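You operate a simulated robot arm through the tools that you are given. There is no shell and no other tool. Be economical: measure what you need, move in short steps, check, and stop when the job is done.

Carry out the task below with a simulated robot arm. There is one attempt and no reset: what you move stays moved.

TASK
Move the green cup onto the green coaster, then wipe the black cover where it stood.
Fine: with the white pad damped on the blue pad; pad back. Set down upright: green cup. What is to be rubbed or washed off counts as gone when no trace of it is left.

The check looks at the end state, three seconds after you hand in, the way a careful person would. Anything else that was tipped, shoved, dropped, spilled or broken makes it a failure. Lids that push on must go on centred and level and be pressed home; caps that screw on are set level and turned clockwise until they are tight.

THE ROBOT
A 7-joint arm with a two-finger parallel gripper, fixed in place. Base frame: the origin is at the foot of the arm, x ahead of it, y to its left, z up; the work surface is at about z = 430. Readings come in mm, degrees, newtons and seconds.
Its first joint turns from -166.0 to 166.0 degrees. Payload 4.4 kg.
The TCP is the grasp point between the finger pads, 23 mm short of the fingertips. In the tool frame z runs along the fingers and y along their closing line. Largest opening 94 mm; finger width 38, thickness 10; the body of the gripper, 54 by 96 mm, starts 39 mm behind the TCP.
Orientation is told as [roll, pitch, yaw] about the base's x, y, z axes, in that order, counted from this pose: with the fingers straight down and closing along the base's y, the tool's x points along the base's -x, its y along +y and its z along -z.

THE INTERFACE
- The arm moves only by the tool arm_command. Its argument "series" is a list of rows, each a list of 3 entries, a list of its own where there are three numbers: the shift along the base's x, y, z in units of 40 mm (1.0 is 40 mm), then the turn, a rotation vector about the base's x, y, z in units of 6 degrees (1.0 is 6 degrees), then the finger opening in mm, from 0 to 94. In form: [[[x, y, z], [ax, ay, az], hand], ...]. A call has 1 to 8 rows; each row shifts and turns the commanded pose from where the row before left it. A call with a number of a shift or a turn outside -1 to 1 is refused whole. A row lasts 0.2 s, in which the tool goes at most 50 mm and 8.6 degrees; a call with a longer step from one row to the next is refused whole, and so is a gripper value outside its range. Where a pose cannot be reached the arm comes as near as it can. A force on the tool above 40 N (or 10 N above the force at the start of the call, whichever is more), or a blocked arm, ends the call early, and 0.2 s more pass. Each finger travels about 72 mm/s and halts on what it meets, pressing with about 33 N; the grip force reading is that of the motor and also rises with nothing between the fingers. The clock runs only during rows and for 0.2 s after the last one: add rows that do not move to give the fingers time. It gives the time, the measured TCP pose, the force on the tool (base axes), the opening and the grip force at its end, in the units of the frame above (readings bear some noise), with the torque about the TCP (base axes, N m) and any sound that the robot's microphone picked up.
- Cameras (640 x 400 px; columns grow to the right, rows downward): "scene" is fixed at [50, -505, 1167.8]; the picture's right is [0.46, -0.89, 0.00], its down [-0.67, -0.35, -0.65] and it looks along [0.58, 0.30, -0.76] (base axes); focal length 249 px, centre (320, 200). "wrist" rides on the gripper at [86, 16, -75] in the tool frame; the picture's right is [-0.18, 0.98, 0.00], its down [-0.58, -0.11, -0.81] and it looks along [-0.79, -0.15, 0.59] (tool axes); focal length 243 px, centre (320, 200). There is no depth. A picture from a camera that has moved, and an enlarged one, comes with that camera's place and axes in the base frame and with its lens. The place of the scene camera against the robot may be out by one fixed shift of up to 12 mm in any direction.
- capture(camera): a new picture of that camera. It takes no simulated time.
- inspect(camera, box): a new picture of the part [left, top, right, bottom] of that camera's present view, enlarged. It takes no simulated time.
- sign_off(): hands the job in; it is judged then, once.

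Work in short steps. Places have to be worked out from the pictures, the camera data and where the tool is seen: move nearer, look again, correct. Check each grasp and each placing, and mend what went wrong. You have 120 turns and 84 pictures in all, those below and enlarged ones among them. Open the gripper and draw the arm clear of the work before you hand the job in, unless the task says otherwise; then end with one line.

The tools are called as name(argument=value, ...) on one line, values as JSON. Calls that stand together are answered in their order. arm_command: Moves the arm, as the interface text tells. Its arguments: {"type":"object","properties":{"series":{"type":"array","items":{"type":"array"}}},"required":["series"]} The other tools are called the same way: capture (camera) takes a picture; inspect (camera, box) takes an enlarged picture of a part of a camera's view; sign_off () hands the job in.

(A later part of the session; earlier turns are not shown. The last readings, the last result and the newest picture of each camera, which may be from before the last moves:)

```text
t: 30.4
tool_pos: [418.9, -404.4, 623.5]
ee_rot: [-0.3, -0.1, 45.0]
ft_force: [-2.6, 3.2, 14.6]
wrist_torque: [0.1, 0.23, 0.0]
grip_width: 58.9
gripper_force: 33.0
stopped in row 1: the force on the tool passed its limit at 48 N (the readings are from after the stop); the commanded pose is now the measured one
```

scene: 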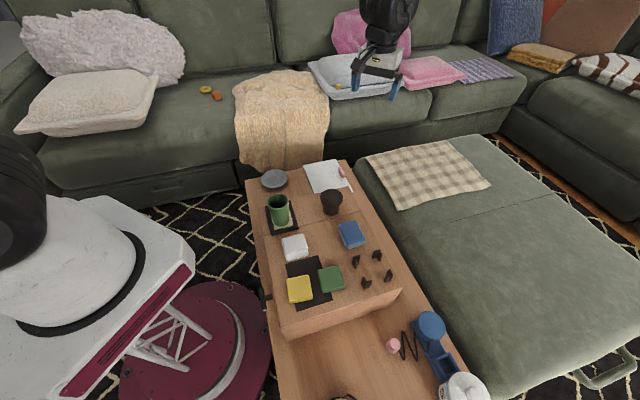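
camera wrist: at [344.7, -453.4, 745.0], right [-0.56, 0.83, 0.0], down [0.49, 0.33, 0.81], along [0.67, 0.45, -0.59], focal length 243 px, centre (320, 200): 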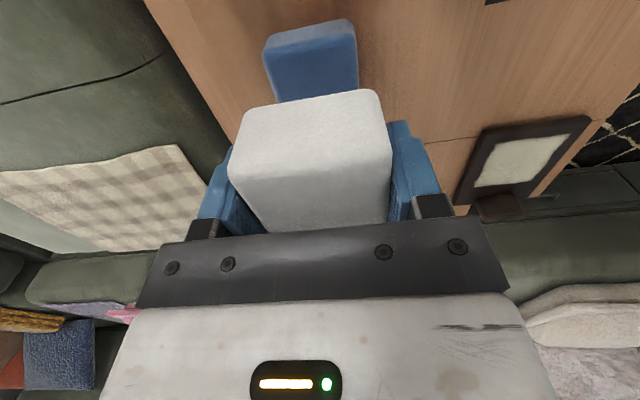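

Contact at z≈623 with firm force. I dwell briefly, then lift and look at the pads.

arm_command(series=[[[0, 0, 0], [0, 0, 0], 55], [[0, 0, 0], [0, 0, 0], 55], [[0, 0, 0], [0, 0, 0], 55], [[0, 0, 0], [0, 0, 0], 55], [[0, 0, 0], [0, 0, 0], 55]])

arm_command(series=[[[0, 0, 0.3], [0, 0, 0], 55], [[0, 0, 1], [0, 0, 0], 55], [[0, 0, 1], [0, 0, 0], 55], [[0, 0, 0], [0, 0, 0], 55]])

capture(camera="wrist")

inspect(camera="scene", box=[300, 180, 400, 260])

```text
t: 31.6
tool_pos: [417.1, -405.1, 622.8]
ee_rot: [-0.3, 0.0, 45.0]
ft_force: [1.7, -1.9, 22.6]
wrist_torque: [-0.07, 0.06, -0.01]
grip_width: 59.2
gripper_force: 33.2
```

```text
t: 32.6
tool_pos: [417.4, -405.2, 716.7]
ee_rot: [-0.2, 0.0, 45.1]
ft_force: [-0.2, 0.1, -0.1]
wrist_torque: [-0.03, -0.04, 0.01]
grip_width: 58.9
gripper_force: 33.2
```

```text
41 pictures are left
camera wrist: at [344.2, -455.0, 791.8], right [-0.57, 0.82, 0.0], down [0.49, 0.34, 0.81], along [0.67, 0.45, -0.59], focal length 243 px, centre (320, 200)
```

wrist: 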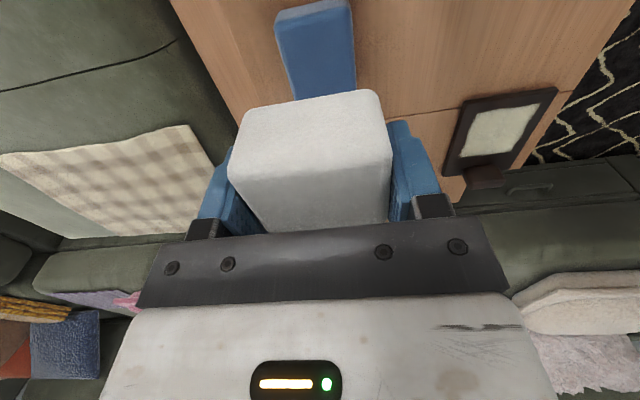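

```text
5.00 times, centred on (350, 220) of scene
camera zoom: at [50.0, -505.0, 1167.8], right [0.46, -0.89, 0.0], down [-0.67, -0.35, -0.65], along [0.58, 0.3, -0.76], focal length 1247 px, centre (170, 100)
```

zoom: 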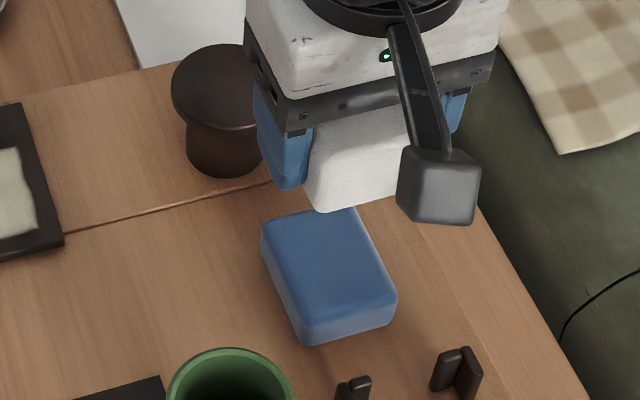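

Now over to the stained cover; target TCP ≈(375, -208).

arm_command(series=[[[-0.21, 0.985, 0], [0, 0, 0], 55], [[-0.21, 0.985, 0], [0, 0, 0], 55], [[-0.21, 0.985, 0], [0, 0, 0], 55], [[-0.21, 0.985, -0.2], [0, 0, 0], 55], [[-0.21, 0.985, -0.2], [0, 0, 0], 55], [[0, 0, -0.9], [0, 0, 0], 55], [[0, 0, 0], [0, 0, 0], 55]])

capture(camera="wrist")

inspect(camera="scene", box=[240, 170, 340, 245])

```text
t: 34.2
tool_pos: [375.7, -207.9, 661.7]
ee_rot: [-0.1, -0.1, 45.0]
ft_force: [-0.4, 0.2, -0.6]
wrist_torque: [-0.04, 0.0, 0.0]
grip_width: 59.2
gripper_force: 32.9
```

```text
39 pictures are left
camera wrist: at [303.7, -257.6, 737.9], right [-0.57, 0.82, 0.0], down [0.49, 0.34, 0.81], along [0.67, 0.45, -0.59], focal length 243 px, centre (320, 200)
```

wrist: 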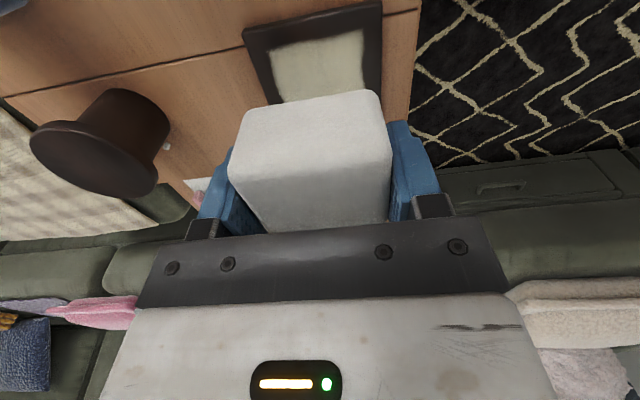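

```text
5.33 times, centred on (290, 208) of scene
camera zoom: at [50.0, -505.0, 1167.8], right [0.46, -0.89, 0.0], down [-0.67, -0.35, -0.65], along [0.58, 0.3, -0.76], focal length 1330 px, centre (480, 160)
```

zoom: 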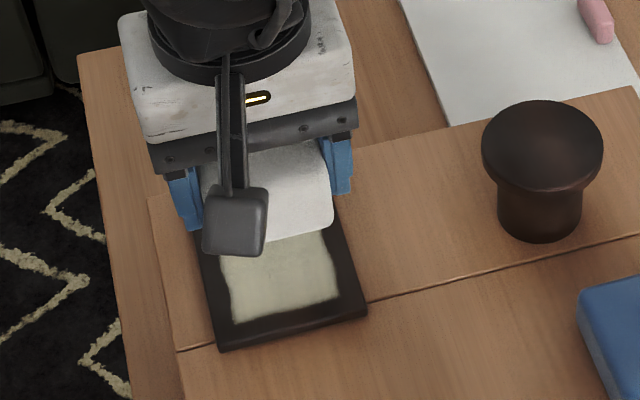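

Pad is over the stain. I lower towards contact expected near z≈611, with finer steps at the end.

arm_command(series=[[[0, 0, -0.5], [0, 0, 0], 55], [[0, 0, -0.4], [0, 0, 0], 55], [[0, 0, -0.1], [0, 0, 0], 55], [[0, 0, -0.05], [0, 0, 0], 55], [[0, 0, 0], [0, 0, 0], 55]])

arm_command(series=[[[0, 0, -0.05], [0, 0, 0], 55], [[0, 0, -0.05], [0, 0, 0], 55], [[0, 0, 0], [0, 0, 0], 55]])

```text
t: 35.4
tool_pos: [375.0, -208.6, 619.5]
ee_rot: [-0.3, 0.0, 45.0]
ft_force: [-0.1, -0.5, -0.3]
wrist_torque: [0.0, -0.02, 0.02]
grip_width: 59.2
gripper_force: 33.0
```

```text
t: 36.2
tool_pos: [375.8, -208.0, 616.6]
ee_rot: [-0.1, 0.0, 45.0]
ft_force: [-0.1, -0.6, -0.6]
wrist_torque: [0.02, 0.01, 0.0]
grip_width: 59.2
gripper_force: 32.9
```

arm_command(series=[[[0, 0, -0.04], [0, 0, 0], 55], [[0, 0, -0.03], [0, 0, 0], 55], [[0, 0, 0], [0, 0, 0], 55]])

inspect(camera="scene", box=[250, 190, 330, 240])

```text
t: 37.0
tool_pos: [377.4, -208.3, 613.3]
ee_rot: [-0.2, 0.0, 45.0]
ft_force: [-0.2, 0.0, -0.4]
wrist_torque: [-0.02, 0.03, 0.03]
grip_width: 59.2
gripper_force: 32.4
```

```text
8.00 times, centred on (290, 215) of scene
camera zoom: at [50.0, -505.0, 1167.8], right [0.46, -0.89, 0.0], down [-0.67, -0.35, -0.65], along [0.58, 0.3, -0.76], focal length 1995 px, centre (560, 80)
```

zoom: 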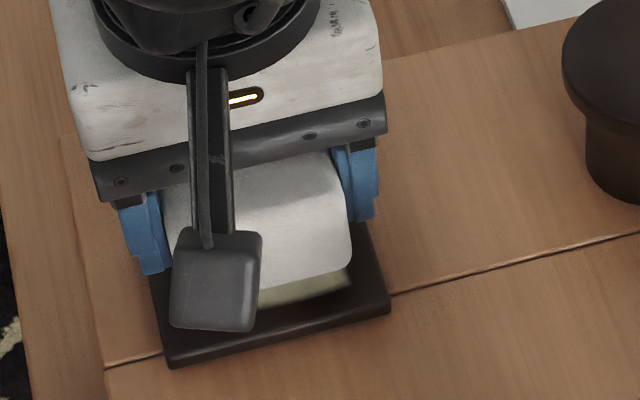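

arm_command(series=[[[0, 0, -0.03], [0, 0, 0], 55], [[0, 0, -0.03], [0, 0, 0], 55], [[0, 0, 0], [0, 0, 0], 55]])

arm_command(series=[[[0, 0, -0.03], [0, 0, 0], 55], [[0, 0, 0], [0, 0, 0], 55]])

```text
t: 37.8
tool_pos: [375.4, -209.1, 610.5]
ee_rot: [-0.2, 0.0, 45.0]
ft_force: [0.3, 0.2, 0.2]
wrist_torque: [0.01, -0.02, 0.01]
grip_width: 59.3
gripper_force: 33.4
```

```text
t: 38.4
tool_pos: [375.8, -208.4, 609.7]
ee_rot: [-0.2, 0.0, 45.0]
ft_force: [0.2, 0.5, -0.6]
wrist_torque: [0.0, -0.01, 0.01]
grip_width: 59.1
gripper_force: 33.1
```

arm_command(series=[[[0, 0, -0.03], [0, 0, 0], 55], [[0, 0, -0.03], [0, 0, 0], 55], [[0, 0, 0], [0, 0, 0], 55]])

arm_command(series=[[[0, 0, -0.03], [0, 0, 0], 55], [[0, 0, 0], [0, 0, 0], 55]])

```text
t: 39.2
tool_pos: [374.7, -209.1, 608.0]
ee_rot: [-0.3, -0.1, 45.0]
ft_force: [0.6, -0.6, -0.4]
wrist_torque: [0.0, 0.01, -0.01]
grip_width: 59.4
gripper_force: 32.9
```

```text
t: 39.8
tool_pos: [375.8, -208.1, 606.6]
ee_rot: [-0.2, -0.1, 45.0]
ft_force: [0.1, 0.4, -0.1]
wrist_torque: [0.02, -0.02, 0.02]
grip_width: 59.1
gripper_force: 32.8
```

arm_command(series=[[[0, 0, -0.03], [0, 0, 0], 55], [[0, 0, -0.03], [0, 0, 0], 55], [[0, 0, 0], [0, 0, 0], 55]])

arm_command(series=[[[0, 0, -0.03], [0, 0, 0], 55], [[0, 0, 0], [0, 0, 0], 55]])

```text
t: 40.6
tool_pos: [376.3, -207.5, 603.3]
ee_rot: [-0.2, 0.0, 45.1]
ft_force: [0.7, 0.2, -0.7]
wrist_torque: [-0.01, 0.0, 0.01]
grip_width: 59.0
gripper_force: 32.7
```

```text
t: 41.2
tool_pos: [376.0, -208.3, 602.1]
ee_rot: [-0.3, 0.0, 44.9]
ft_force: [-1.3, 1.2, 12.2]
wrist_torque: [0.24, 0.3, -0.06]
grip_width: 59.4
gripper_force: 33.0
```

Contact at z≈602 (12 N). I press slightly more and wipe back and forth along the (1,1) direction.

arm_command(series=[[[0, 0, -0.015], [0, 0, 0], 55], [[0.1, 0.1, 0], [0, 0, 0], 55], [[0.1, 0.1, 0], [0, 0, 0], 55], [[-0.1, -0.1, 0], [0, 0, 0], 55], [[-0.1, -0.1, 0], [0, 0, 0], 55], [[-0.1, -0.1, 0], [0, 0, 0], 55], [[-0.1, -0.1, 0], [0, 0, 0], 55], [[0.1, 0.1, 0], [0, 0, 0], 55]])

inspect(camera="scene", box=[250, 190, 330, 240])

```text
t: 41.7
tool_pos: [375.5, -207.2, 602.4]
ee_rot: [-0.3, 0.1, 44.9]
ft_force: [-1.1, 0.7, 7.8]
wrist_torque: [0.2, 0.23, 0.01]
grip_width: 59.3
gripper_force: 33.6
stopped in row 2: the force on the tool passed its limit at 46 N (the readings are from after the stop); the commanded pose is now the measured one
```

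```text
8.00 times, centred on (290, 215) of scene
camera zoom: at [50.0, -505.0, 1167.8], right [0.46, -0.89, 0.0], down [-0.67, -0.35, -0.65], along [0.58, 0.3, -0.76], focal length 1995 px, centre (560, 80)
```

zoom: 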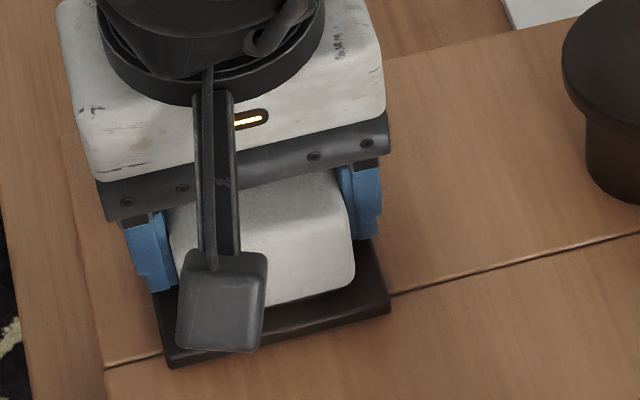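

The limit tripped on the extra press; now at ~8 N. I slide with smaller steps, no extra press.

arm_command(series=[[[0.05, 0.05, 0], [0, 0, 0], 55], [[0.05, 0.05, 0], [0, 0, 0], 55], [[0.05, 0.05, 0], [0, 0, 0], 55], [[0.05, 0.05, 0], [0, 0, 0], 55], [[0.05, 0.05, 0], [0, 0, 0], 55], [[0, 0, 0], [0, 0, 0], 55]])

```text
t: 42.2
tool_pos: [377.8, -207.2, 603.2]
ee_rot: [-0.2, 0.0, 45.1]
ft_force: [-2.4, -3.8, 6.7]
wrist_torque: [0.11, 0.22, 0.13]
grip_width: 59.2
gripper_force: 32.5
stopped in row 2: the force on the tool passed its limit at 55 N (the readings are from after the stop); the commanded pose is now the measured one
```

Contact is stiff; I raise about 0.6 mm while sliding.

arm_command(series=[[[0.0, 0.0, 0.015], [0, 0, 0], 55], [[0.03, 0.03, 0], [0, 0, 0], 55], [[0.03, 0.03, 0], [0, 0, 0], 55], [[0.03, 0.03, 0], [0, 0, 0], 55], [[0, 0, 0], [0, 0, 0], 55]])

inspect(camera="scene", box=[250, 190, 330, 240])

```text
t: 43.4
tool_pos: [381.1, -203.4, 602.3]
ee_rot: [-0.2, 0.0, 45.0]
ft_force: [0.1, -0.5, 0.1]
wrist_torque: [0.01, 0.01, 0.0]
grip_width: 59.2
gripper_force: 32.9
```

```text
8.00 times, centred on (290, 215) of scene
camera zoom: at [50.0, -505.0, 1167.8], right [0.46, -0.89, 0.0], down [-0.67, -0.35, -0.65], along [0.58, 0.3, -0.76], focal length 1995 px, centre (560, 80)
```

zoom: 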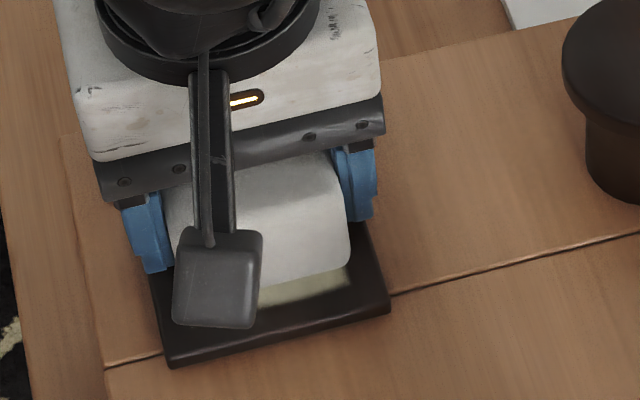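

Contact just lost; lower by tiny amounts and slide back toward the near side.

arm_command(series=[[[0, 0, -0.01], [0, 0, 0], 55], [[-0.03, -0.03, 0], [0, 0, 0], 55], [[-0.03, -0.03, 0], [0, 0, 0], 55], [[-0.03, -0.03, 0], [0, 0, 0], 55], [[-0.03, -0.03, 0], [0, 0, 0], 55]])

arm_command(series=[[[0, 0, -0.01], [0, 0, 0], 55], [[-0.03, -0.03, 0], [0, 0, 0], 55], [[-0.03, -0.03, 0], [0, 0, 0], 55], [[-0.03, -0.03, 0], [0, 0, 0], 55], [[-0.03, -0.03, 0], [0, 0, 0], 55]])

```text
t: 44.6
tool_pos: [375.8, -206.1, 601.0]
ee_rot: [-0.2, 0.0, 45.1]
ft_force: [3.9, -3.3, 8.5]
wrist_torque: [0.11, 0.09, 0.05]
grip_width: 59.3
gripper_force: 32.8
```

```text
t: 45.2
tool_pos: [375.3, -207.5, 602.1]
ee_rot: [-0.3, 0.0, 45.0]
ft_force: [-1.9, 2.1, 11.9]
wrist_torque: [0.35, 0.34, -0.03]
grip_width: 59.2
gripper_force: 33.3
stopped in row 3: the force on the tool passed its limit at 44 N (the readings are from after the stop); the commanded pose is now the measured one
```

Torque shows contact concentrated on the pad's right edge, so I tilt the tool about 0.5° to level it and re-establish light contact.

arm_command(series=[[[0, 0, 0.03], [0, 0, 0], 55], [[0, 0, 0], [0.06, 0.06, 0], 55], [[0, 0, 0], [0, 0, 0], 55]])

arm_command(series=[[[0, 0, -0.02], [0, 0, 0], 55], [[0, 0, -0.01], [0, 0, 0], 55], [[0, 0, -0.01], [0, 0, 0], 55], [[0, 0, 0], [0, 0, 0], 55]])

```text
t: 46.0
tool_pos: [374.8, -208.2, 603.6]
ee_rot: [0.3, 0.0, 45.0]
ft_force: [0.6, 0.4, -0.7]
wrist_torque: [-0.03, -0.01, 0.0]
grip_width: 59.2
gripper_force: 33.0
```

```text
t: 47.0
tool_pos: [376.6, -208.1, 603.3]
ee_rot: [0.1, 0.0, 45.0]
ft_force: [-5.4, 4.7, 30.2]
wrist_torque: [-0.55, -0.6, -0.05]
grip_width: 59.2
gripper_force: 33.4
```

Slightly overcorrected; turn back 0.2°, ease pressure.

arm_command(series=[[[0, 0, 0.02], [-0.025, -0.025, 0], 55], [[0, 0, 0], [0, 0, 0], 55], [[0, 0, 0], [0, 0, 0], 55]])

arm_command(series=[[[0, 0, -0.01], [0, 0, 0], 55], [[0, 0, 0], [0, 0, 0], 55]])

```text
t: 47.8
tool_pos: [375.8, -208.7, 601.7]
ee_rot: [0.0, 0.1, 44.9]
ft_force: [-0.2, -0.1, 7.1]
wrist_torque: [-0.1, -0.15, 0.04]
grip_width: 59.2
gripper_force: 33.4
```

```text
t: 48.4
tool_pos: [376.3, -209.0, 603.0]
ee_rot: [0.1, 0.1, 45.0]
ft_force: [-7.9, 8.2, 24.4]
wrist_torque: [-0.11, -0.19, -0.01]
grip_width: 59.4
gripper_force: 33.0
```

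Contact is now level at ~24 N. Ease slightly and slide.

arm_command(series=[[[0, 0, 0.006], [0, 0, 0], 55], [[-0.04, -0.04, 0], [0, 0, 0], 55], [[-0.04, -0.04, 0], [0, 0, 0], 55], [[-0.04, -0.04, 0], [0, 0, 0], 55], [[-0.04, -0.04, 0], [0, 0, 0], 55], [[-0.04, -0.04, 0], [0, 0, 0], 55], [[0, 0, 0], [0, 0, 0], 55]])

inspect(camera="scene", box=[250, 190, 330, 240])

```text
t: 50.0
tool_pos: [366.7, -216.2, 603.0]
ee_rot: [0.0, 0.0, 45.0]
ft_force: [0.4, 0.3, -1.3]
wrist_torque: [-0.02, -0.01, -0.03]
grip_width: 59.4
gripper_force: 32.5
```

```text
8.00 times, centred on (290, 215) of scene
camera zoom: at [50.0, -505.0, 1167.8], right [0.46, -0.89, 0.0], down [-0.67, -0.35, -0.65], along [0.58, 0.3, -0.76], focal length 1995 px, centre (560, 80)
```

zoom: 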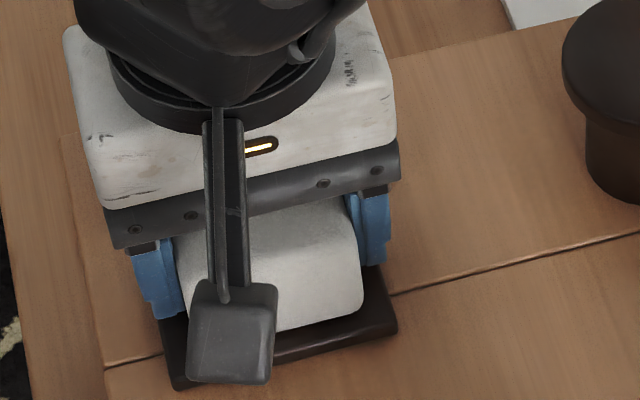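

The cover appears to have been dragged along with the pad by about 10 mm. I lift to look at the stain and cover.

arm_command(series=[[[0, 0, 0.3], [0, 0, 0], 55], [[-0.3, -0.3, 1], [0, 0, 0], 55], [[-0.5, -0.5, 0.3], [0, 0, 0], 55], [[-0.5, -0.5, 0], [0, 0, 0], 55], [[0, 0, 0], [0, 0, 0], 55]])

capture(camera="wrist")

inspect(camera="scene", box=[250, 175, 330, 235])

```text
t: 51.2
tool_pos: [314.0, -268.6, 665.4]
ee_rot: [0.0, 0.0, 45.0]
ft_force: [-0.9, 0.5, -0.9]
wrist_torque: [0.02, -0.01, 0.01]
grip_width: 59.1
gripper_force: 33.1
```

```text
33 pictures are left
camera wrist: at [243.3, -318.7, 741.0], right [-0.57, 0.82, 0.0], down [0.49, 0.33, 0.81], along [0.66, 0.46, -0.59], focal length 243 px, centre (320, 200)
```

wrist: 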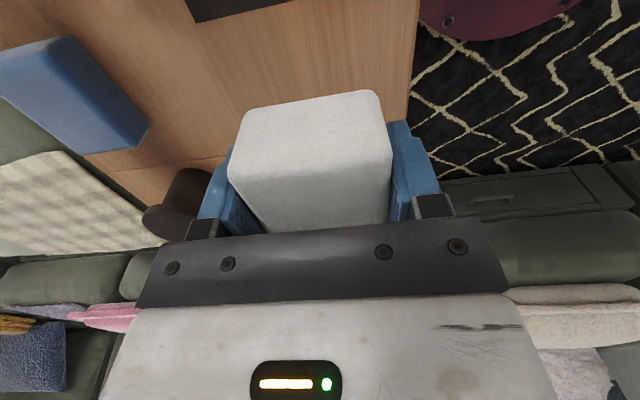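

```text
6.67 times, centred on (290, 205) of scene
camera zoom: at [50.0, -505.0, 1167.8], right [0.46, -0.89, 0.0], down [-0.67, -0.35, -0.65], along [0.58, 0.3, -0.76], focal length 1662 px, centre (520, 167)
```

zoom: 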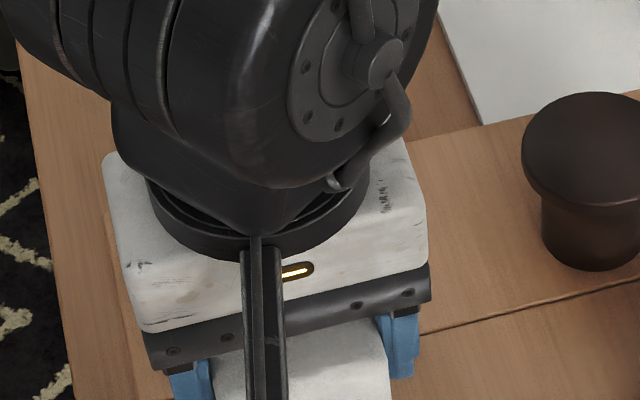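

arm_command(series=[[[0.5, -0.7, 0.4], [0, 0, 0], 55], [[0.5, -0.7, 0.4], [0, 0, 0], 55], [[0, 0, 0], [0, 0, 0], 55]])

capture(camera="wrist")

inspect(camera="scene", box=[250, 175, 330, 235])

```text
t: 52.0
tool_pos: [351.6, -320.8, 696.0]
ee_rot: [0.1, 0.0, 45.0]
ft_force: [-0.3, 0.4, -1.2]
wrist_torque: [0.01, 0.01, -0.01]
grip_width: 59.2
gripper_force: 33.5
out of reach, approached as far as the arm can: row 1
```

```text
31 pictures are left
camera wrist: at [280.9, -370.5, 770.9], right [-0.57, 0.82, 0.0], down [0.49, 0.33, 0.81], along [0.66, 0.46, -0.59], focal length 243 px, centre (320, 200)
```

wrist: 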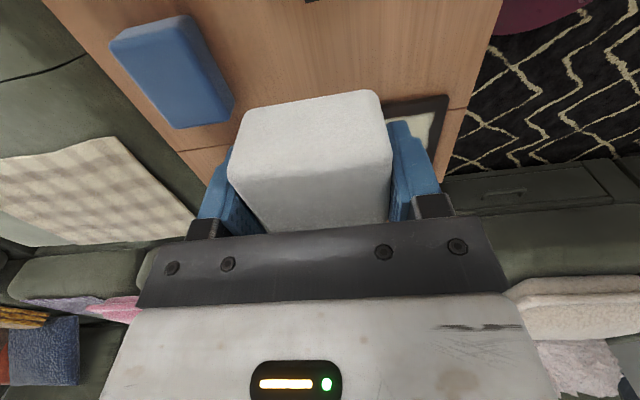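

```text
6.67 times, centred on (290, 205) of scene
camera zoom: at [50.0, -505.0, 1167.8], right [0.46, -0.89, 0.0], down [-0.67, -0.35, -0.65], along [0.58, 0.3, -0.76], focal length 1662 px, centre (520, 167)
```

zoom: 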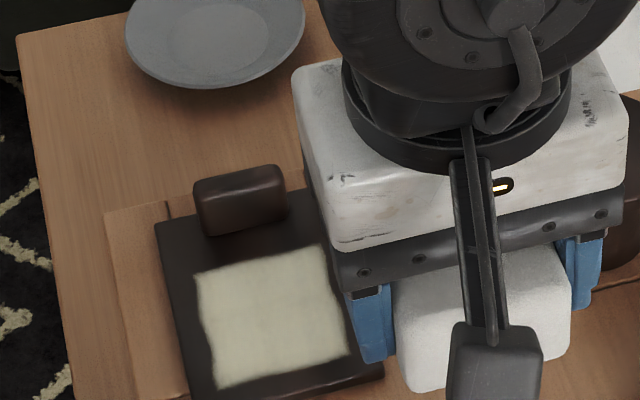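

The cover slid roughly 7–8 mm toward the base and the stain remains, so pressing was too hard. I'll return and wipe with only a few newtons; first go above the stain again.

arm_command(series=[[[0.15, 0.91, 0], [0, 0, 0], 55], [[0.15, 0.91, 0], [0, 0, 0], 55], [[0.15, 0.91, -0.2], [0, 0, 0], 55], [[0, 0, -0.9], [0, 0, 0], 55], [[0, 0, -0.9], [0, 0, 0], 55], [[0, 0, -0.2], [0, 0, 0], 55], [[0, 0, 0], [0, 0, 0], 55]])

inspect(camera="scene", box=[250, 180, 330, 240])

```text
t: 53.6
tool_pos: [369.8, -211.6, 608.6]
ee_rot: [0.0, 0.1, 45.1]
ft_force: [-0.9, 1.0, -1.2]
wrist_torque: [0.04, 0.03, -0.03]
grip_width: 59.2
gripper_force: 32.7
```

```text
6.67 times, centred on (290, 210) of scene
camera zoom: at [50.0, -505.0, 1167.8], right [0.46, -0.89, 0.0], down [-0.67, -0.35, -0.65], along [0.58, 0.3, -0.76], focal length 1662 px, centre (520, 133)
```

zoom: 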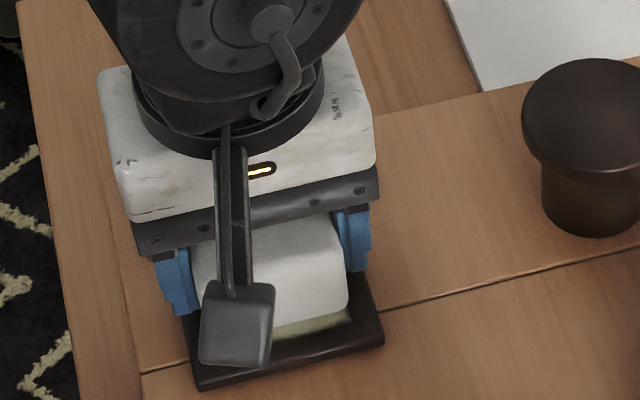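

arm_command(series=[[[0, 0, -0.06], [0, 0, 0], 55], [[0, 0, -0.04], [0, 0, 0], 55], [[0, 0, -0.01], [0, 0, 0], 55], [[0, 0, 0], [0, 0, 0], 55]])

arm_command(series=[[[0, 0, -0.01], [0, 0, 0], 55], [[0, 0, -0.01], [0, 0, 0], 55], [[0, 0, 0], [0, 0, 0], 55]])

arm_command(series=[[[0, 0, -0.008], [0, 0, 0], 55], [[0, 0, 0], [0, 0, 0], 55]])

```text
t: 54.6
tool_pos: [370.7, -212.2, 604.5]
ee_rot: [0.1, -0.1, 45.0]
ft_force: [0.3, 0.1, -0.2]
wrist_torque: [-0.03, 0.0, -0.01]
grip_width: 59.3
gripper_force: 33.3
```

```text
t: 55.4
tool_pos: [371.4, -211.4, 604.2]
ee_rot: [0.1, 0.0, 44.9]
ft_force: [0.4, 0.4, -0.7]
wrist_torque: [-0.05, 0.03, -0.01]
grip_width: 58.9
gripper_force: 33.1
```

```text
t: 56.0
tool_pos: [371.6, -212.2, 603.3]
ee_rot: [0.0, 0.0, 45.0]
ft_force: [-0.2, 0.2, 0.0]
wrist_torque: [0.0, -0.01, 0.01]
grip_width: 59.2
gripper_force: 32.6
```

arm_command(series=[[[0, 0, -0.008], [0, 0, 0], 55], [[0, 0, 0], [0, 0, 0], 55]])

arm_command(series=[[[0, 0, -0.006], [0, 0, 0], 55], [[0, 0, 0], [0, 0, 0], 55]])

arm_command(series=[[[0, 0, -0.006], [0, 0, 0], 55], [[0, 0, 0], [0, 0, 0], 55]])

```text
t: 56.6
tool_pos: [372.0, -211.5, 603.9]
ee_rot: [0.0, 0.1, 45.0]
ft_force: [0.5, 0.9, -0.7]
wrist_torque: [-0.01, -0.01, 0.05]
grip_width: 59.3
gripper_force: 33.4
```

```text
t: 57.2
tool_pos: [370.2, -212.3, 602.9]
ee_rot: [0.0, -0.1, 45.0]
ft_force: [-0.5, -0.7, -0.7]
wrist_torque: [0.04, 0.01, -0.02]
grip_width: 59.2
gripper_force: 33.1
```

```text
t: 57.8
tool_pos: [370.7, -211.0, 603.0]
ee_rot: [0.0, 0.0, 45.0]
ft_force: [-0.9, -0.2, 0.2]
wrist_torque: [-0.03, 0.01, 0.02]
grip_width: 59.3
gripper_force: 33.5
```

arm_command(series=[[[0, 0, -0.007], [0, 0, 0], 55], [[0, 0, 0], [0, 0, 0], 55]])

arm_command(series=[[[0, 0, -0.005], [0, 0, 0], 55], [[0, 0, 0], [0, 0, 0], 55]])

```text
t: 58.4
tool_pos: [371.4, -211.9, 603.1]
ee_rot: [0.1, 0.0, 45.0]
ft_force: [-0.4, -0.2, 0.1]
wrist_torque: [-0.03, 0.01, -0.01]
grip_width: 59.4
gripper_force: 32.9
```

```text
t: 59.0
tool_pos: [371.5, -210.8, 602.4]
ee_rot: [0.0, 0.1, 45.1]
ft_force: [-3.7, 4.0, 20.0]
wrist_torque: [-0.01, -0.03, -0.18]
grip_width: 59.3
gripper_force: 32.7
```

20 N now, level. I slide +a about 8 mm: this either wipes or carries the cover back to its place.

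arm_command(series=[[[0.03, 0.03, 0], [0, 0, 0], 55], [[0.03, 0.03, 0], [0, 0, 0], 55], [[0.03, 0.03, 0], [0, 0, 0], 55], [[0.03, 0.03, 0], [0, 0, 0], 55], [[0.03, 0.03, 0], [0, 0, 0], 55], [[0, 0, 0], [0, 0, 0], 55]])

inspect(camera="scene", box=[250, 180, 330, 240])

```text
t: 59.8
tool_pos: [374.6, -210.1, 601.6]
ee_rot: [0.1, 0.0, 45.0]
ft_force: [-3.3, 3.0, 10.6]
wrist_torque: [-0.12, -0.11, 0.01]
grip_width: 59.1
gripper_force: 33.0
stopped in row 3: the force on the tool passed its limit at 41 N (the readings are from after the stop); the commanded pose is now the measured one
```

```text
6.67 times, centred on (290, 210) of scene
camera zoom: at [50.0, -505.0, 1167.8], right [0.46, -0.89, 0.0], down [-0.67, -0.35, -0.65], along [0.58, 0.3, -0.76], focal length 1662 px, centre (520, 133)
```

zoom: 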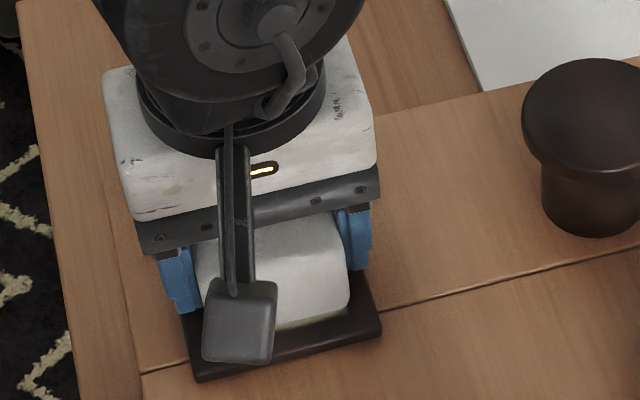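

It carries the cover; moving +a raises the force, so I add a slight upward slope while continuing.

arm_command(series=[[[0.03, 0.03, 0.003], [0, 0, 0], 55], [[0.03, 0.03, 0.003], [0, 0, 0], 55], [[0.03, 0.03, 0.003], [0, 0, 0], 55], [[0, 0, 0], [0, 0, 0], 55]])

```text
t: 60.8
tool_pos: [378.4, -204.5, 604.3]
ee_rot: [0.0, 0.1, 45.0]
ft_force: [-15.8, -0.3, 34.1]
wrist_torque: [-0.18, 0.17, 0.02]
grip_width: 59.3
gripper_force: 33.1
```

Cover should be about back. Now ease to a few newtons.

arm_command(series=[[[0, 0, 0.007], [0, 0, 0], 55], [[0, 0, 0], [0, 0, 0], 55]])

inspect(camera="scene", box=[250, 180, 330, 240])

```text
t: 61.4
tool_pos: [378.5, -206.2, 602.7]
ee_rot: [0.1, 0.1, 44.9]
ft_force: [-0.5, 0.3, -0.7]
wrist_torque: [0.01, -0.02, -0.03]
grip_width: 59.2
gripper_force: 33.0
```

```text
6.67 times, centred on (290, 210) of scene
camera zoom: at [50.0, -505.0, 1167.8], right [0.46, -0.89, 0.0], down [-0.67, -0.35, -0.65], along [0.58, 0.3, -0.76], focal length 1662 px, centre (520, 133)
```

zoom: 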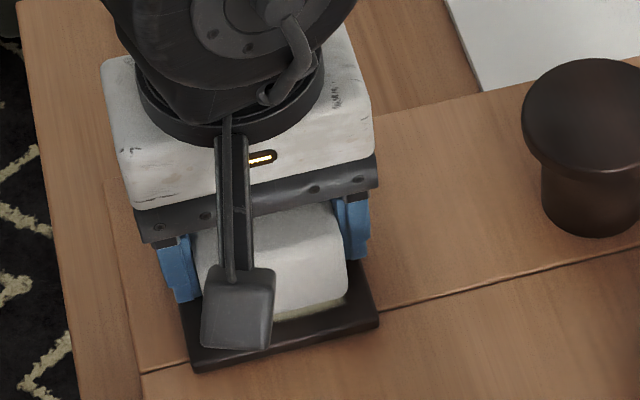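

The cover is back at its original spot. Now I find a very light contact in ~0.05–0.1 mm steps.

arm_command(series=[[[0, 0, -0.0025], [0, 0, 0], 55], [[0, 0, 0], [0, 0, 0], 55]])

arm_command(series=[[[0, 0, -0.0015], [0, 0, 0], 55], [[0, 0, 0], [0, 0, 0], 55]])

```text
t: 62.0
tool_pos: [377.7, -205.3, 602.3]
ee_rot: [0.0, 0.0, 45.0]
ft_force: [-0.3, -0.4, 0.9]
wrist_torque: [-0.03, -0.03, 0.01]
grip_width: 59.0
gripper_force: 32.8
```

```text
t: 62.5
tool_pos: [376.7, -204.7, 602.5]
ee_rot: [0.0, 0.1, 45.0]
ft_force: [-0.5, -0.1, -0.6]
wrist_torque: [-0.03, 0.0, 0.0]
grip_width: 59.2
gripper_force: 32.9
```

arm_command(series=[[[0, 0, -0.002], [0, 0, 0], 55], [[0, 0, 0], [0, 0, 0], 55]])

arm_command(series=[[[0, 0, -0.0015], [0, 0, 0], 55], [[0, 0, 0], [0, 0, 0], 55]])

```text
t: 63.1
tool_pos: [377.4, -206.4, 601.9]
ee_rot: [-0.1, 0.0, 45.1]
ft_force: [-0.2, -0.3, -0.1]
wrist_torque: [0.0, -0.01, -0.02]
grip_width: 59.2
gripper_force: 33.2
```

```text
t: 63.8
tool_pos: [378.8, -204.5, 602.6]
ee_rot: [0.0, 0.0, 44.9]
ft_force: [-0.1, 0.0, -0.7]
wrist_torque: [-0.03, 0.0, -0.01]
grip_width: 59.4
gripper_force: 32.9
```

arm_command(series=[[[0, 0, -0.003], [0, 0, 0], 55], [[0, 0, 0], [0, 0, 0], 55]])

arm_command(series=[[[0, 0, -0.002], [0, 0, 0], 55], [[0, 0, 0], [0, 0, 0], 55]])

```text
t: 64.3
tool_pos: [378.7, -205.4, 603.0]
ee_rot: [0.1, 0.0, 44.9]
ft_force: [-0.2, -0.2, -0.4]
wrist_torque: [0.02, 0.02, 0.01]
grip_width: 59.2
gripper_force: 32.1
```

```text
t: 65.0
tool_pos: [377.0, -205.0, 603.3]
ee_rot: [0.0, -0.1, 45.1]
ft_force: [0.6, 0.0, -0.1]
wrist_torque: [-0.02, -0.01, 0.02]
grip_width: 59.4
gripper_force: 32.9
```

I'm just above contact. Instead, I'll let the pad rest on the stain under its own weight by loosening the fingers ~1 mm per side, and push it gently along the closing line.

arm_command(series=[[[0, 0, 0], [0, 0, 0], 61.5], [[0, 0, 0], [0, 0, 0], 61.5], [[0.06, -0.06, 0], [0, 0, 0], 61.5], [[0.06, -0.06, 0], [0, 0, 0], 61.5], [[0.06, -0.06, 0], [0, 0, 0], 61.5], [[0.06, -0.06, 0], [0, 0, 0], 61.5], [[0, 0, 0], [0, 0, 0], 61.5]])

inspect(camera="scene", box=[250, 180, 330, 240])

```text
t: 66.0
tool_pos: [382.7, -208.6, 601.7]
ee_rot: [0.1, 0.0, 45.0]
ft_force: [-5.7, 4.3, 15.5]
wrist_torque: [-0.23, -0.35, 0.01]
grip_width: 59.7
gripper_force: 0.0
stopped in row 5: the force on the tool passed its limit at 55 N (the readings are from after the stop); the commanded pose is now the measured one
```

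```text
6.67 times, centred on (290, 210) of scene
camera zoom: at [50.0, -505.0, 1167.8], right [0.46, -0.89, 0.0], down [-0.67, -0.35, -0.65], along [0.58, 0.3, -0.76], focal length 1662 px, centre (520, 133)
```

zoom: 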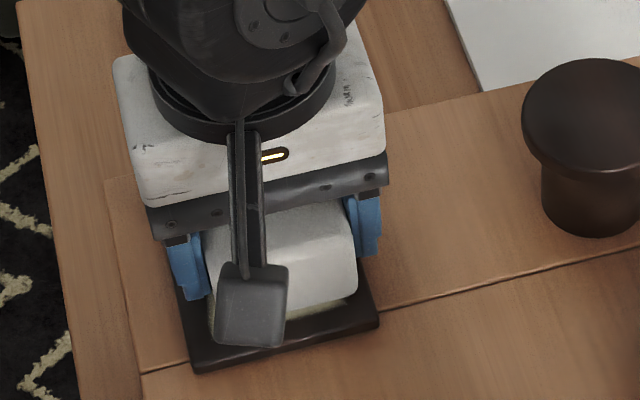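

The pad slid about 8 mm over the cover without moving the cover. I relax the fingers a bit more and push back the other way.

arm_command(series=[[[0, 0, 0.01], [0, 0, 0], 63], [[0, 0, 0], [0, 0, 0], 63], [[0, 0, 0], [0, 0, 0], 63]])

arm_command(series=[[[-0.05, 0.05, 0], [0, 0, 0], 63], [[-0.05, 0.05, 0], [0, 0, 0], 63], [[-0.05, 0.05, 0], [0, 0, 0], 63], [[-0.05, 0.05, 0], [0, 0, 0], 63], [[0, 0, 0], [0, 0, 0], 63]])

```text
t: 66.8
tool_pos: [381.3, -208.5, 602.6]
ee_rot: [0.2, 0.1, 45.1]
ft_force: [-0.3, 0.6, -0.4]
wrist_torque: [-0.01, -0.01, -0.02]
grip_width: 63.1
gripper_force: 0.1
```

```text
t: 68.0
tool_pos: [373.9, -201.8, 602.0]
ee_rot: [0.0, 0.0, 45.0]
ft_force: [2.1, -1.3, 5.0]
wrist_torque: [-0.1, -0.17, 0.0]
grip_width: 63.7
gripper_force: 0.9
```

Forces stay light. I continue strokes along the closing line.

arm_command(series=[[[-0.05, 0.05, 0.005], [0, 0, 0], 63], [[-0.05, 0.05, 0], [0, 0, 0], 63], [[0.05, -0.05, 0], [0, 0, 0], 63], [[0.06, -0.06, 0], [0, 0, 0], 63], [[0.06, -0.06, 0], [0, 0, 0], 63], [[0.06, -0.06, 0], [0, 0, 0], 63], [[0.06, -0.06, 0], [0, 0, 0], 63], [[0, 0, 0], [0, 0, 0], 63]])

inspect(camera="scene", box=[250, 180, 330, 240])

```text
t: 69.2
tool_pos: [374.6, -202.5, 602.9]
ee_rot: [0.3, 0.2, 45.2]
ft_force: [-4.2, 4.5, 11.5]
wrist_torque: [-0.14, -0.24, 0.09]
grip_width: 60.2
gripper_force: 0.0
stopped in row 5: the force on the tool passed its limit at 58 N (the readings are from after the stop); the commanded pose is now the measured one
```

```text
6.67 times, centred on (290, 210) of scene
camera zoom: at [50.0, -505.0, 1167.8], right [0.46, -0.89, 0.0], down [-0.67, -0.35, -0.65], along [0.58, 0.3, -0.76], focal length 1662 px, centre (520, 133)
```

zoom: 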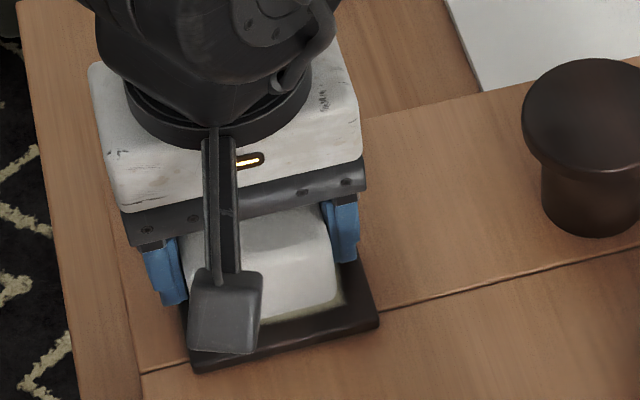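

I regrip the pad, lift and move aside to see how much stain has gone.

arm_command(series=[[[0, 0, 0.005], [0, 0, 0], 63], [[0, 0, 0], [0, 0, 0], 58], [[0, 0, 0], [0, 0, 0], 55], [[0, 0, 0], [0, 0, 0], 55], [[0, 0, 0.2], [0, 0, 0], 55], [[0, 0, 0.9], [0, 0, 0], 55], [[0, 0, 0.9], [0, 0, 0], 55], [[0, 0, 0.3], [0, 0, 0], 55]])

arm_command(series=[[[0.5, -0.9, 0], [0, 0, 0], 55], [[0.4, -0.9, 0], [0, 0, 0], 55], [[0.3, -0.9, 0], [0, 0, 0], 55], [[0, -0.6, 0], [0, 0, 0], 55], [[0, 0, 0], [0, 0, 0], 55]])

inspect(camera="scene", box=[250, 175, 330, 235])

```text
t: 71.0
tool_pos: [374.7, -201.1, 694.2]
ee_rot: [0.2, 0.2, 45.1]
ft_force: [-0.6, -0.6, 0.1]
wrist_torque: [-0.01, 0.0, 0.0]
grip_width: 58.9
gripper_force: 33.3
```

```text
t: 72.2
tool_pos: [425.1, -334.4, 694.2]
ee_rot: [0.1, 0.1, 45.1]
ft_force: [0.4, -0.5, 0.0]
wrist_torque: [-0.03, -0.03, 0.0]
grip_width: 59.3
gripper_force: 32.3
```

```text
6.67 times, centred on (290, 205) of scene
camera zoom: at [50.0, -505.0, 1167.8], right [0.46, -0.89, 0.0], down [-0.67, -0.35, -0.65], along [0.58, 0.3, -0.76], focal length 1662 px, centre (520, 167)
```

zoom: 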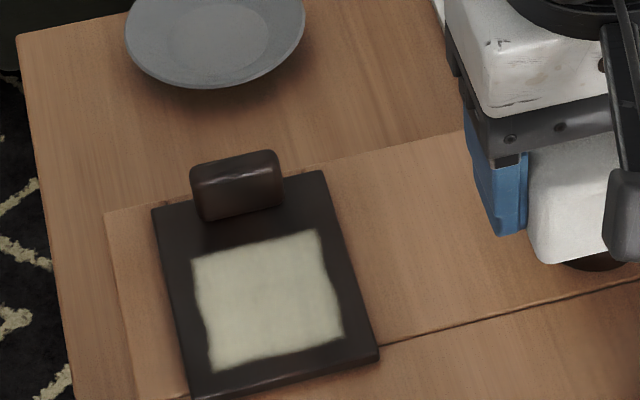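

The stain is unchanged, so either the pad isn't damp enough or the wiping force was too low. I re-damp firmly on the blue pad first.

arm_command(series=[[[-0.1, -0.85, 0], [0, 0, 0], 55], [[-0.1, -0.87, 0], [0, 0, 0], 55], [[0, 0, -0.8], [0, 0, 0], 55], [[0, 0, -0.8], [0, 0, 0], 55], [[0, 0, -0.1], [0, 0, 0], 55], [[0, 0, 0], [0, 0, 0], 55]])

arm_command(series=[[[0, 0, -0.03], [0, 0, 0], 55], [[0, 0, -0.015], [0, 0, 0], 55], [[0, 0, -0.01], [0, 0, 0], 55], [[0, 0, 0], [0, 0, 0], 55]])

```text
t: 73.6
tool_pos: [415.0, -404.6, 627.4]
ee_rot: [0.3, 0.1, 45.1]
ft_force: [-0.3, 0.0, -0.7]
wrist_torque: [0.01, 0.0, -0.04]
grip_width: 59.0
gripper_force: 32.6
```

```text
t: 74.6
tool_pos: [413.6, -403.3, 624.8]
ee_rot: [0.3, 0.1, 45.1]
ft_force: [0.1, 0.2, -0.3]
wrist_torque: [0.02, 0.04, -0.03]
grip_width: 59.1
gripper_force: 32.7
```

arm_command(series=[[[0, 0, -0.015], [0, 0, 0], 55], [[0, 0, -0.01], [0, 0, 0], 55], [[0, 0, 0], [0, 0, 0], 55]])

arm_command(series=[[[0, 0, -0.01], [0, 0, 0], 55], [[0, 0, -0.005], [0, 0, 0], 55], [[0, 0, 0], [0, 0, 0], 55]])

```text
t: 75.4
tool_pos: [414.7, -403.8, 623.5]
ee_rot: [0.1, 0.2, 45.3]
ft_force: [-0.2, -0.6, 0.1]
wrist_torque: [0.02, 0.0, 0.03]
grip_width: 59.2
gripper_force: 32.7
```

```text
t: 76.2
tool_pos: [415.5, -402.2, 622.5]
ee_rot: [0.3, 0.1, 45.0]
ft_force: [0.1, 0.3, -1.0]
wrist_torque: [0.02, 0.0, 0.0]
grip_width: 59.2
gripper_force: 33.0
```

arm_command(series=[[[0, 0, -0.01], [0, 0, 0], 55], [[0, 0, -0.005], [0, 0, 0], 55], [[0, 0, 0], [0, 0, 0], 55]])

arm_command(series=[[[0, 0, -0.005], [0, 0, 0], 55], [[0, 0, -0.005], [0, 0, 0], 55], [[0, 0, 0], [0, 0, 0], 55], [[0, 0, 0], [0, 0, 0], 55], [[0, 0, 0], [0, 0, 0], 55]])

```text
t: 77.0
tool_pos: [415.5, -403.2, 622.8]
ee_rot: [0.3, 0.1, 45.0]
ft_force: [1.2, -0.9, 1.4]
wrist_torque: [-0.04, -0.08, -0.02]
grip_width: 59.3
gripper_force: 33.1
```

```text
t: 78.2
tool_pos: [414.5, -402.9, 622.7]
ee_rot: [0.3, 0.1, 45.1]
ft_force: [2.2, -0.7, 12.8]
wrist_torque: [-0.19, -0.22, -0.02]
grip_width: 59.1
gripper_force: 32.9
```

Contact (13 N). Press slightly more and hold for ~1.5 s.

arm_command(series=[[[0, 0, -0.005], [0, 0, 0], 55], [[0, 0, 0], [0, 0, 0], 55], [[0, 0, 0], [0, 0, 0], 55], [[0, 0, 0], [0, 0, 0], 55], [[0, 0, 0], [0, 0, 0], 55], [[0, 0, 0], [0, 0, 0], 55], [[0, 0, 0], [0, 0, 0], 55], [[0, 0, 0], [0, 0, 0], 55]])

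inspect(camera="scene", box=[310, 195, 390, 255])

```text
t: 80.0
tool_pos: [416.8, -403.8, 623.8]
ee_rot: [0.2, 0.1, 45.1]
ft_force: [0.0, 0.6, 27.6]
wrist_torque: [-0.31, -0.28, 0.02]
grip_width: 59.1
gripper_force: 33.1
```

```text
6.67 times, centred on (350, 225) of scene
camera zoom: at [50.0, -505.0, 1167.8], right [0.46, -0.89, 0.0], down [-0.67, -0.35, -0.65], along [0.58, 0.3, -0.76], focal length 1662 px, centre (120, 33)
```

zoom: 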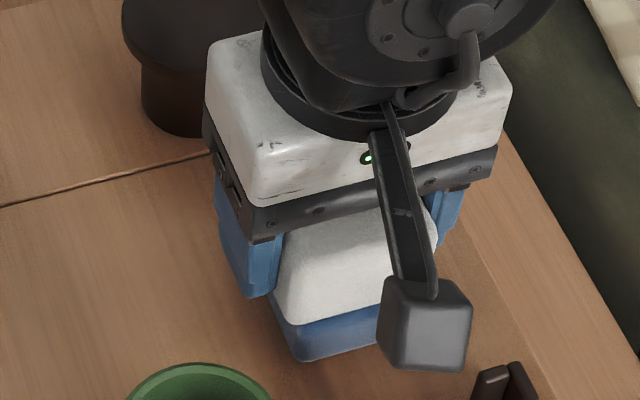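

Damped again. Back over the stain, with a tiny tilt correction.

arm_command(series=[[[0, 0, 0.8], [-0.02, -0.02, 0], 55], [[0, 0, 0.8], [0, 0, 0], 55], [[-0.2, 0.98, 0], [0, 0, 0], 55], [[-0.2, 0.98, 0], [0, 0, 0], 55], [[-0.2, 0.98, 0], [0, 0, 0], 55], [[-0.2, 0.98, 0], [0, 0, 0], 55], [[-0.2, 0.98, 0], [0, 0, 0], 55], [[0, 0, 0], [0, 0, 0], 55]])

arm_command(series=[[[0, 0, -0.9], [0, 0, 0], 55], [[0, 0, -0.9], [0, 0, 0], 55], [[0, 0, -0.2], [0, 0, 0], 55], [[0, 0, -0.05], [0, 0, 0], 55], [[0, 0, 0], [0, 0, 0], 55]])

```text
t: 81.8
tool_pos: [376.7, -209.0, 684.9]
ee_rot: [0.1, 0.1, 45.1]
ft_force: [0.2, -0.2, -0.6]
wrist_torque: [0.0, 0.01, -0.05]
grip_width: 59.5
gripper_force: 33.3
```

```text
t: 83.0
tool_pos: [375.6, -208.6, 604.1]
ee_rot: [0.1, 0.1, 45.1]
ft_force: [-0.6, 0.1, -0.6]
wrist_torque: [-0.01, -0.01, 0.01]
grip_width: 59.1
gripper_force: 33.3
```

I descend slowly while rubbing back and forth, so contact starts light.

arm_command(series=[[[0, 0, -0.03], [0, 0, 0], 55], [[0.08, -0.08, -0.003], [0, 0, 0], 55], [[-0.08, 0.08, -0.003], [0, 0, 0], 55], [[-0.08, 0.08, -0.003], [0, 0, 0], 55], [[0.08, -0.08, -0.003], [0, 0, 0], 55], [[0.08, -0.08, -0.003], [0, 0, 0], 55], [[-0.08, 0.08, -0.003], [0, 0, 0], 55]])

arm_command(series=[[[-0.08, 0.08, -0.002], [0, 0, 0], 55], [[0.08, -0.08, -0.002], [0, 0, 0], 55], [[0.08, -0.08, -0.002], [0, 0, 0], 55], [[-0.08, 0.08, -0.002], [0, 0, 0], 55]])

```text
t: 84.6
tool_pos: [377.5, -208.6, 602.8]
ee_rot: [-0.2, 0.1, 45.1]
ft_force: [8.4, -8.3, 21.4]
wrist_torque: [0.44, 0.18, -0.1]
grip_width: 59.2
gripper_force: 32.6
```

```text
t: 85.1
tool_pos: [373.4, -205.7, 603.4]
ee_rot: [0.0, 0.1, 45.1]
ft_force: [-0.7, 0.7, 5.2]
wrist_torque: [0.05, -0.09, 0.0]
grip_width: 59.2
gripper_force: 32.9
stopped in row 2: the force on the tool passed its limit at 48 N (the readings are from after the stop); the commanded pose is now the measured one
```

inspect(camera="scene", box=[250, 180, 330, 240])

```text
6.67 times, centred on (290, 210) of scene
camera zoom: at [50.0, -505.0, 1167.8], right [0.46, -0.89, 0.0], down [-0.67, -0.35, -0.65], along [0.58, 0.3, -0.76], focal length 1662 px, centre (520, 133)
```

zoom: 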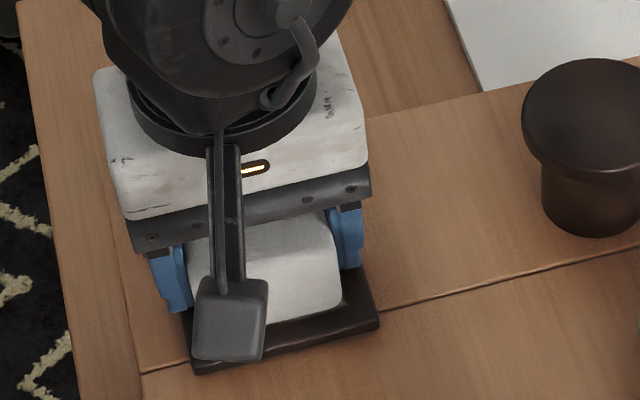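

The cover stayed put and the visible edges of the stain look wiped. I keep rubbing, easing height on the outward strokes.

arm_command(series=[[[-0.08, 0.08, 0], [0, 0, 0], 55], [[0.06, -0.06, 0.005], [0, 0, 0], 55], [[0.06, -0.06, 0.002], [0, 0, 0], 55], [[0.06, -0.06, 0.002], [0, 0, 0], 55], [[-0.08, 0.08, -0.004], [0, 0, 0], 55], [[-0.08, 0.08, -0.003], [0, 0, 0], 55]])

arm_command(series=[[[-0.05, -0.05, 0], [0, 0, 0], 55], [[-0.05, -0.05, 0], [0, 0, 0], 55], [[-0.05, -0.05, 0], [0, 0, 0], 55], [[0, 0, 0], [0, 0, 0], 55]])

```text
t: 86.5
tool_pos: [371.1, -203.9, 601.9]
ee_rot: [0.0, 0.2, 45.2]
ft_force: [0.0, 0.4, -1.0]
wrist_torque: [-0.01, 0.02, -0.01]
grip_width: 59.3
gripper_force: 33.4
```

```text
t: 87.5
tool_pos: [364.1, -209.5, 602.9]
ee_rot: [-0.1, 0.1, 45.0]
ft_force: [-6.1, 6.0, 24.3]
wrist_torque: [0.12, -0.05, -0.18]
grip_width: 59.4
gripper_force: 32.9
```

arm_command(series=[[[0.06, -0.06, 0.005], [0, 0, 0], 55], [[0.06, -0.06, 0.002], [0, 0, 0], 55], [[0.06, -0.06, 0.002], [0, 0, 0], 55], [[-0.06, 0.06, -0.002], [0, 0, 0], 55], [[-0.06, 0.06, -0.002], [0, 0, 0], 55], [[-0.06, 0.06, -0.002], [0, 0, 0], 55]])

inspect(camera="scene", box=[250, 180, 330, 240])

```text
t: 87.8
tool_pos: [364.4, -209.9, 602.1]
ee_rot: [0.1, 0.1, 45.0]
ft_force: [-2.6, 2.5, 8.6]
wrist_torque: [-0.11, -0.26, 0.0]
grip_width: 59.2
gripper_force: 33.0
stopped in row 1: the force on the tool passed its limit at 47 N (the readings are from after the stop); the commanded pose is now the measured one
```

```text
6.67 times, centred on (290, 210) of scene
camera zoom: at [50.0, -505.0, 1167.8], right [0.46, -0.89, 0.0], down [-0.67, -0.35, -0.65], along [0.58, 0.3, -0.76], focal length 1662 px, centre (520, 133)
```

zoom: 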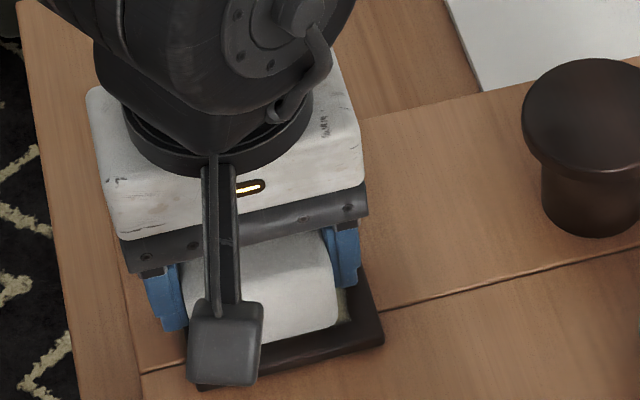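

Forces show outward strokes wedge while inward (-x,+y) pulls slide cleanly. I'll lift, go to the outer side, press, and do an inward pull stroke.

arm_command(series=[[[0, 0, 0.06], [0, 0, 0], 55], [[0.31, -0.16, 0], [0, 0, 0], 55], [[0, 0, -0.04], [0, 0, 0], 55], [[0, 0, -0.015], [0, 0, 0], 55], [[0, 0, -0.004], [0, 0, 0], 55], [[0, 0, 0], [0, 0, 0], 55]])

arm_command(series=[[[0, 0, -0.005], [0, 0, 0], 55], [[0, 0, 0], [0, 0, 0], 55]])

```text
t: 89.2
tool_pos: [377.4, -214.9, 602.6]
ee_rot: [0.1, 0.1, 45.1]
ft_force: [-4.8, 5.0, 21.8]
wrist_torque: [-0.02, -0.29, 0.34]
grip_width: 59.2
gripper_force: 32.4
```

```text
t: 89.8
tool_pos: [376.6, -215.3, 602.6]
ee_rot: [0.2, 0.2, 45.1]
ft_force: [-4.4, 6.3, 32.6]
wrist_torque: [0.11, -0.2, 0.34]
grip_width: 59.3
gripper_force: 33.2
```

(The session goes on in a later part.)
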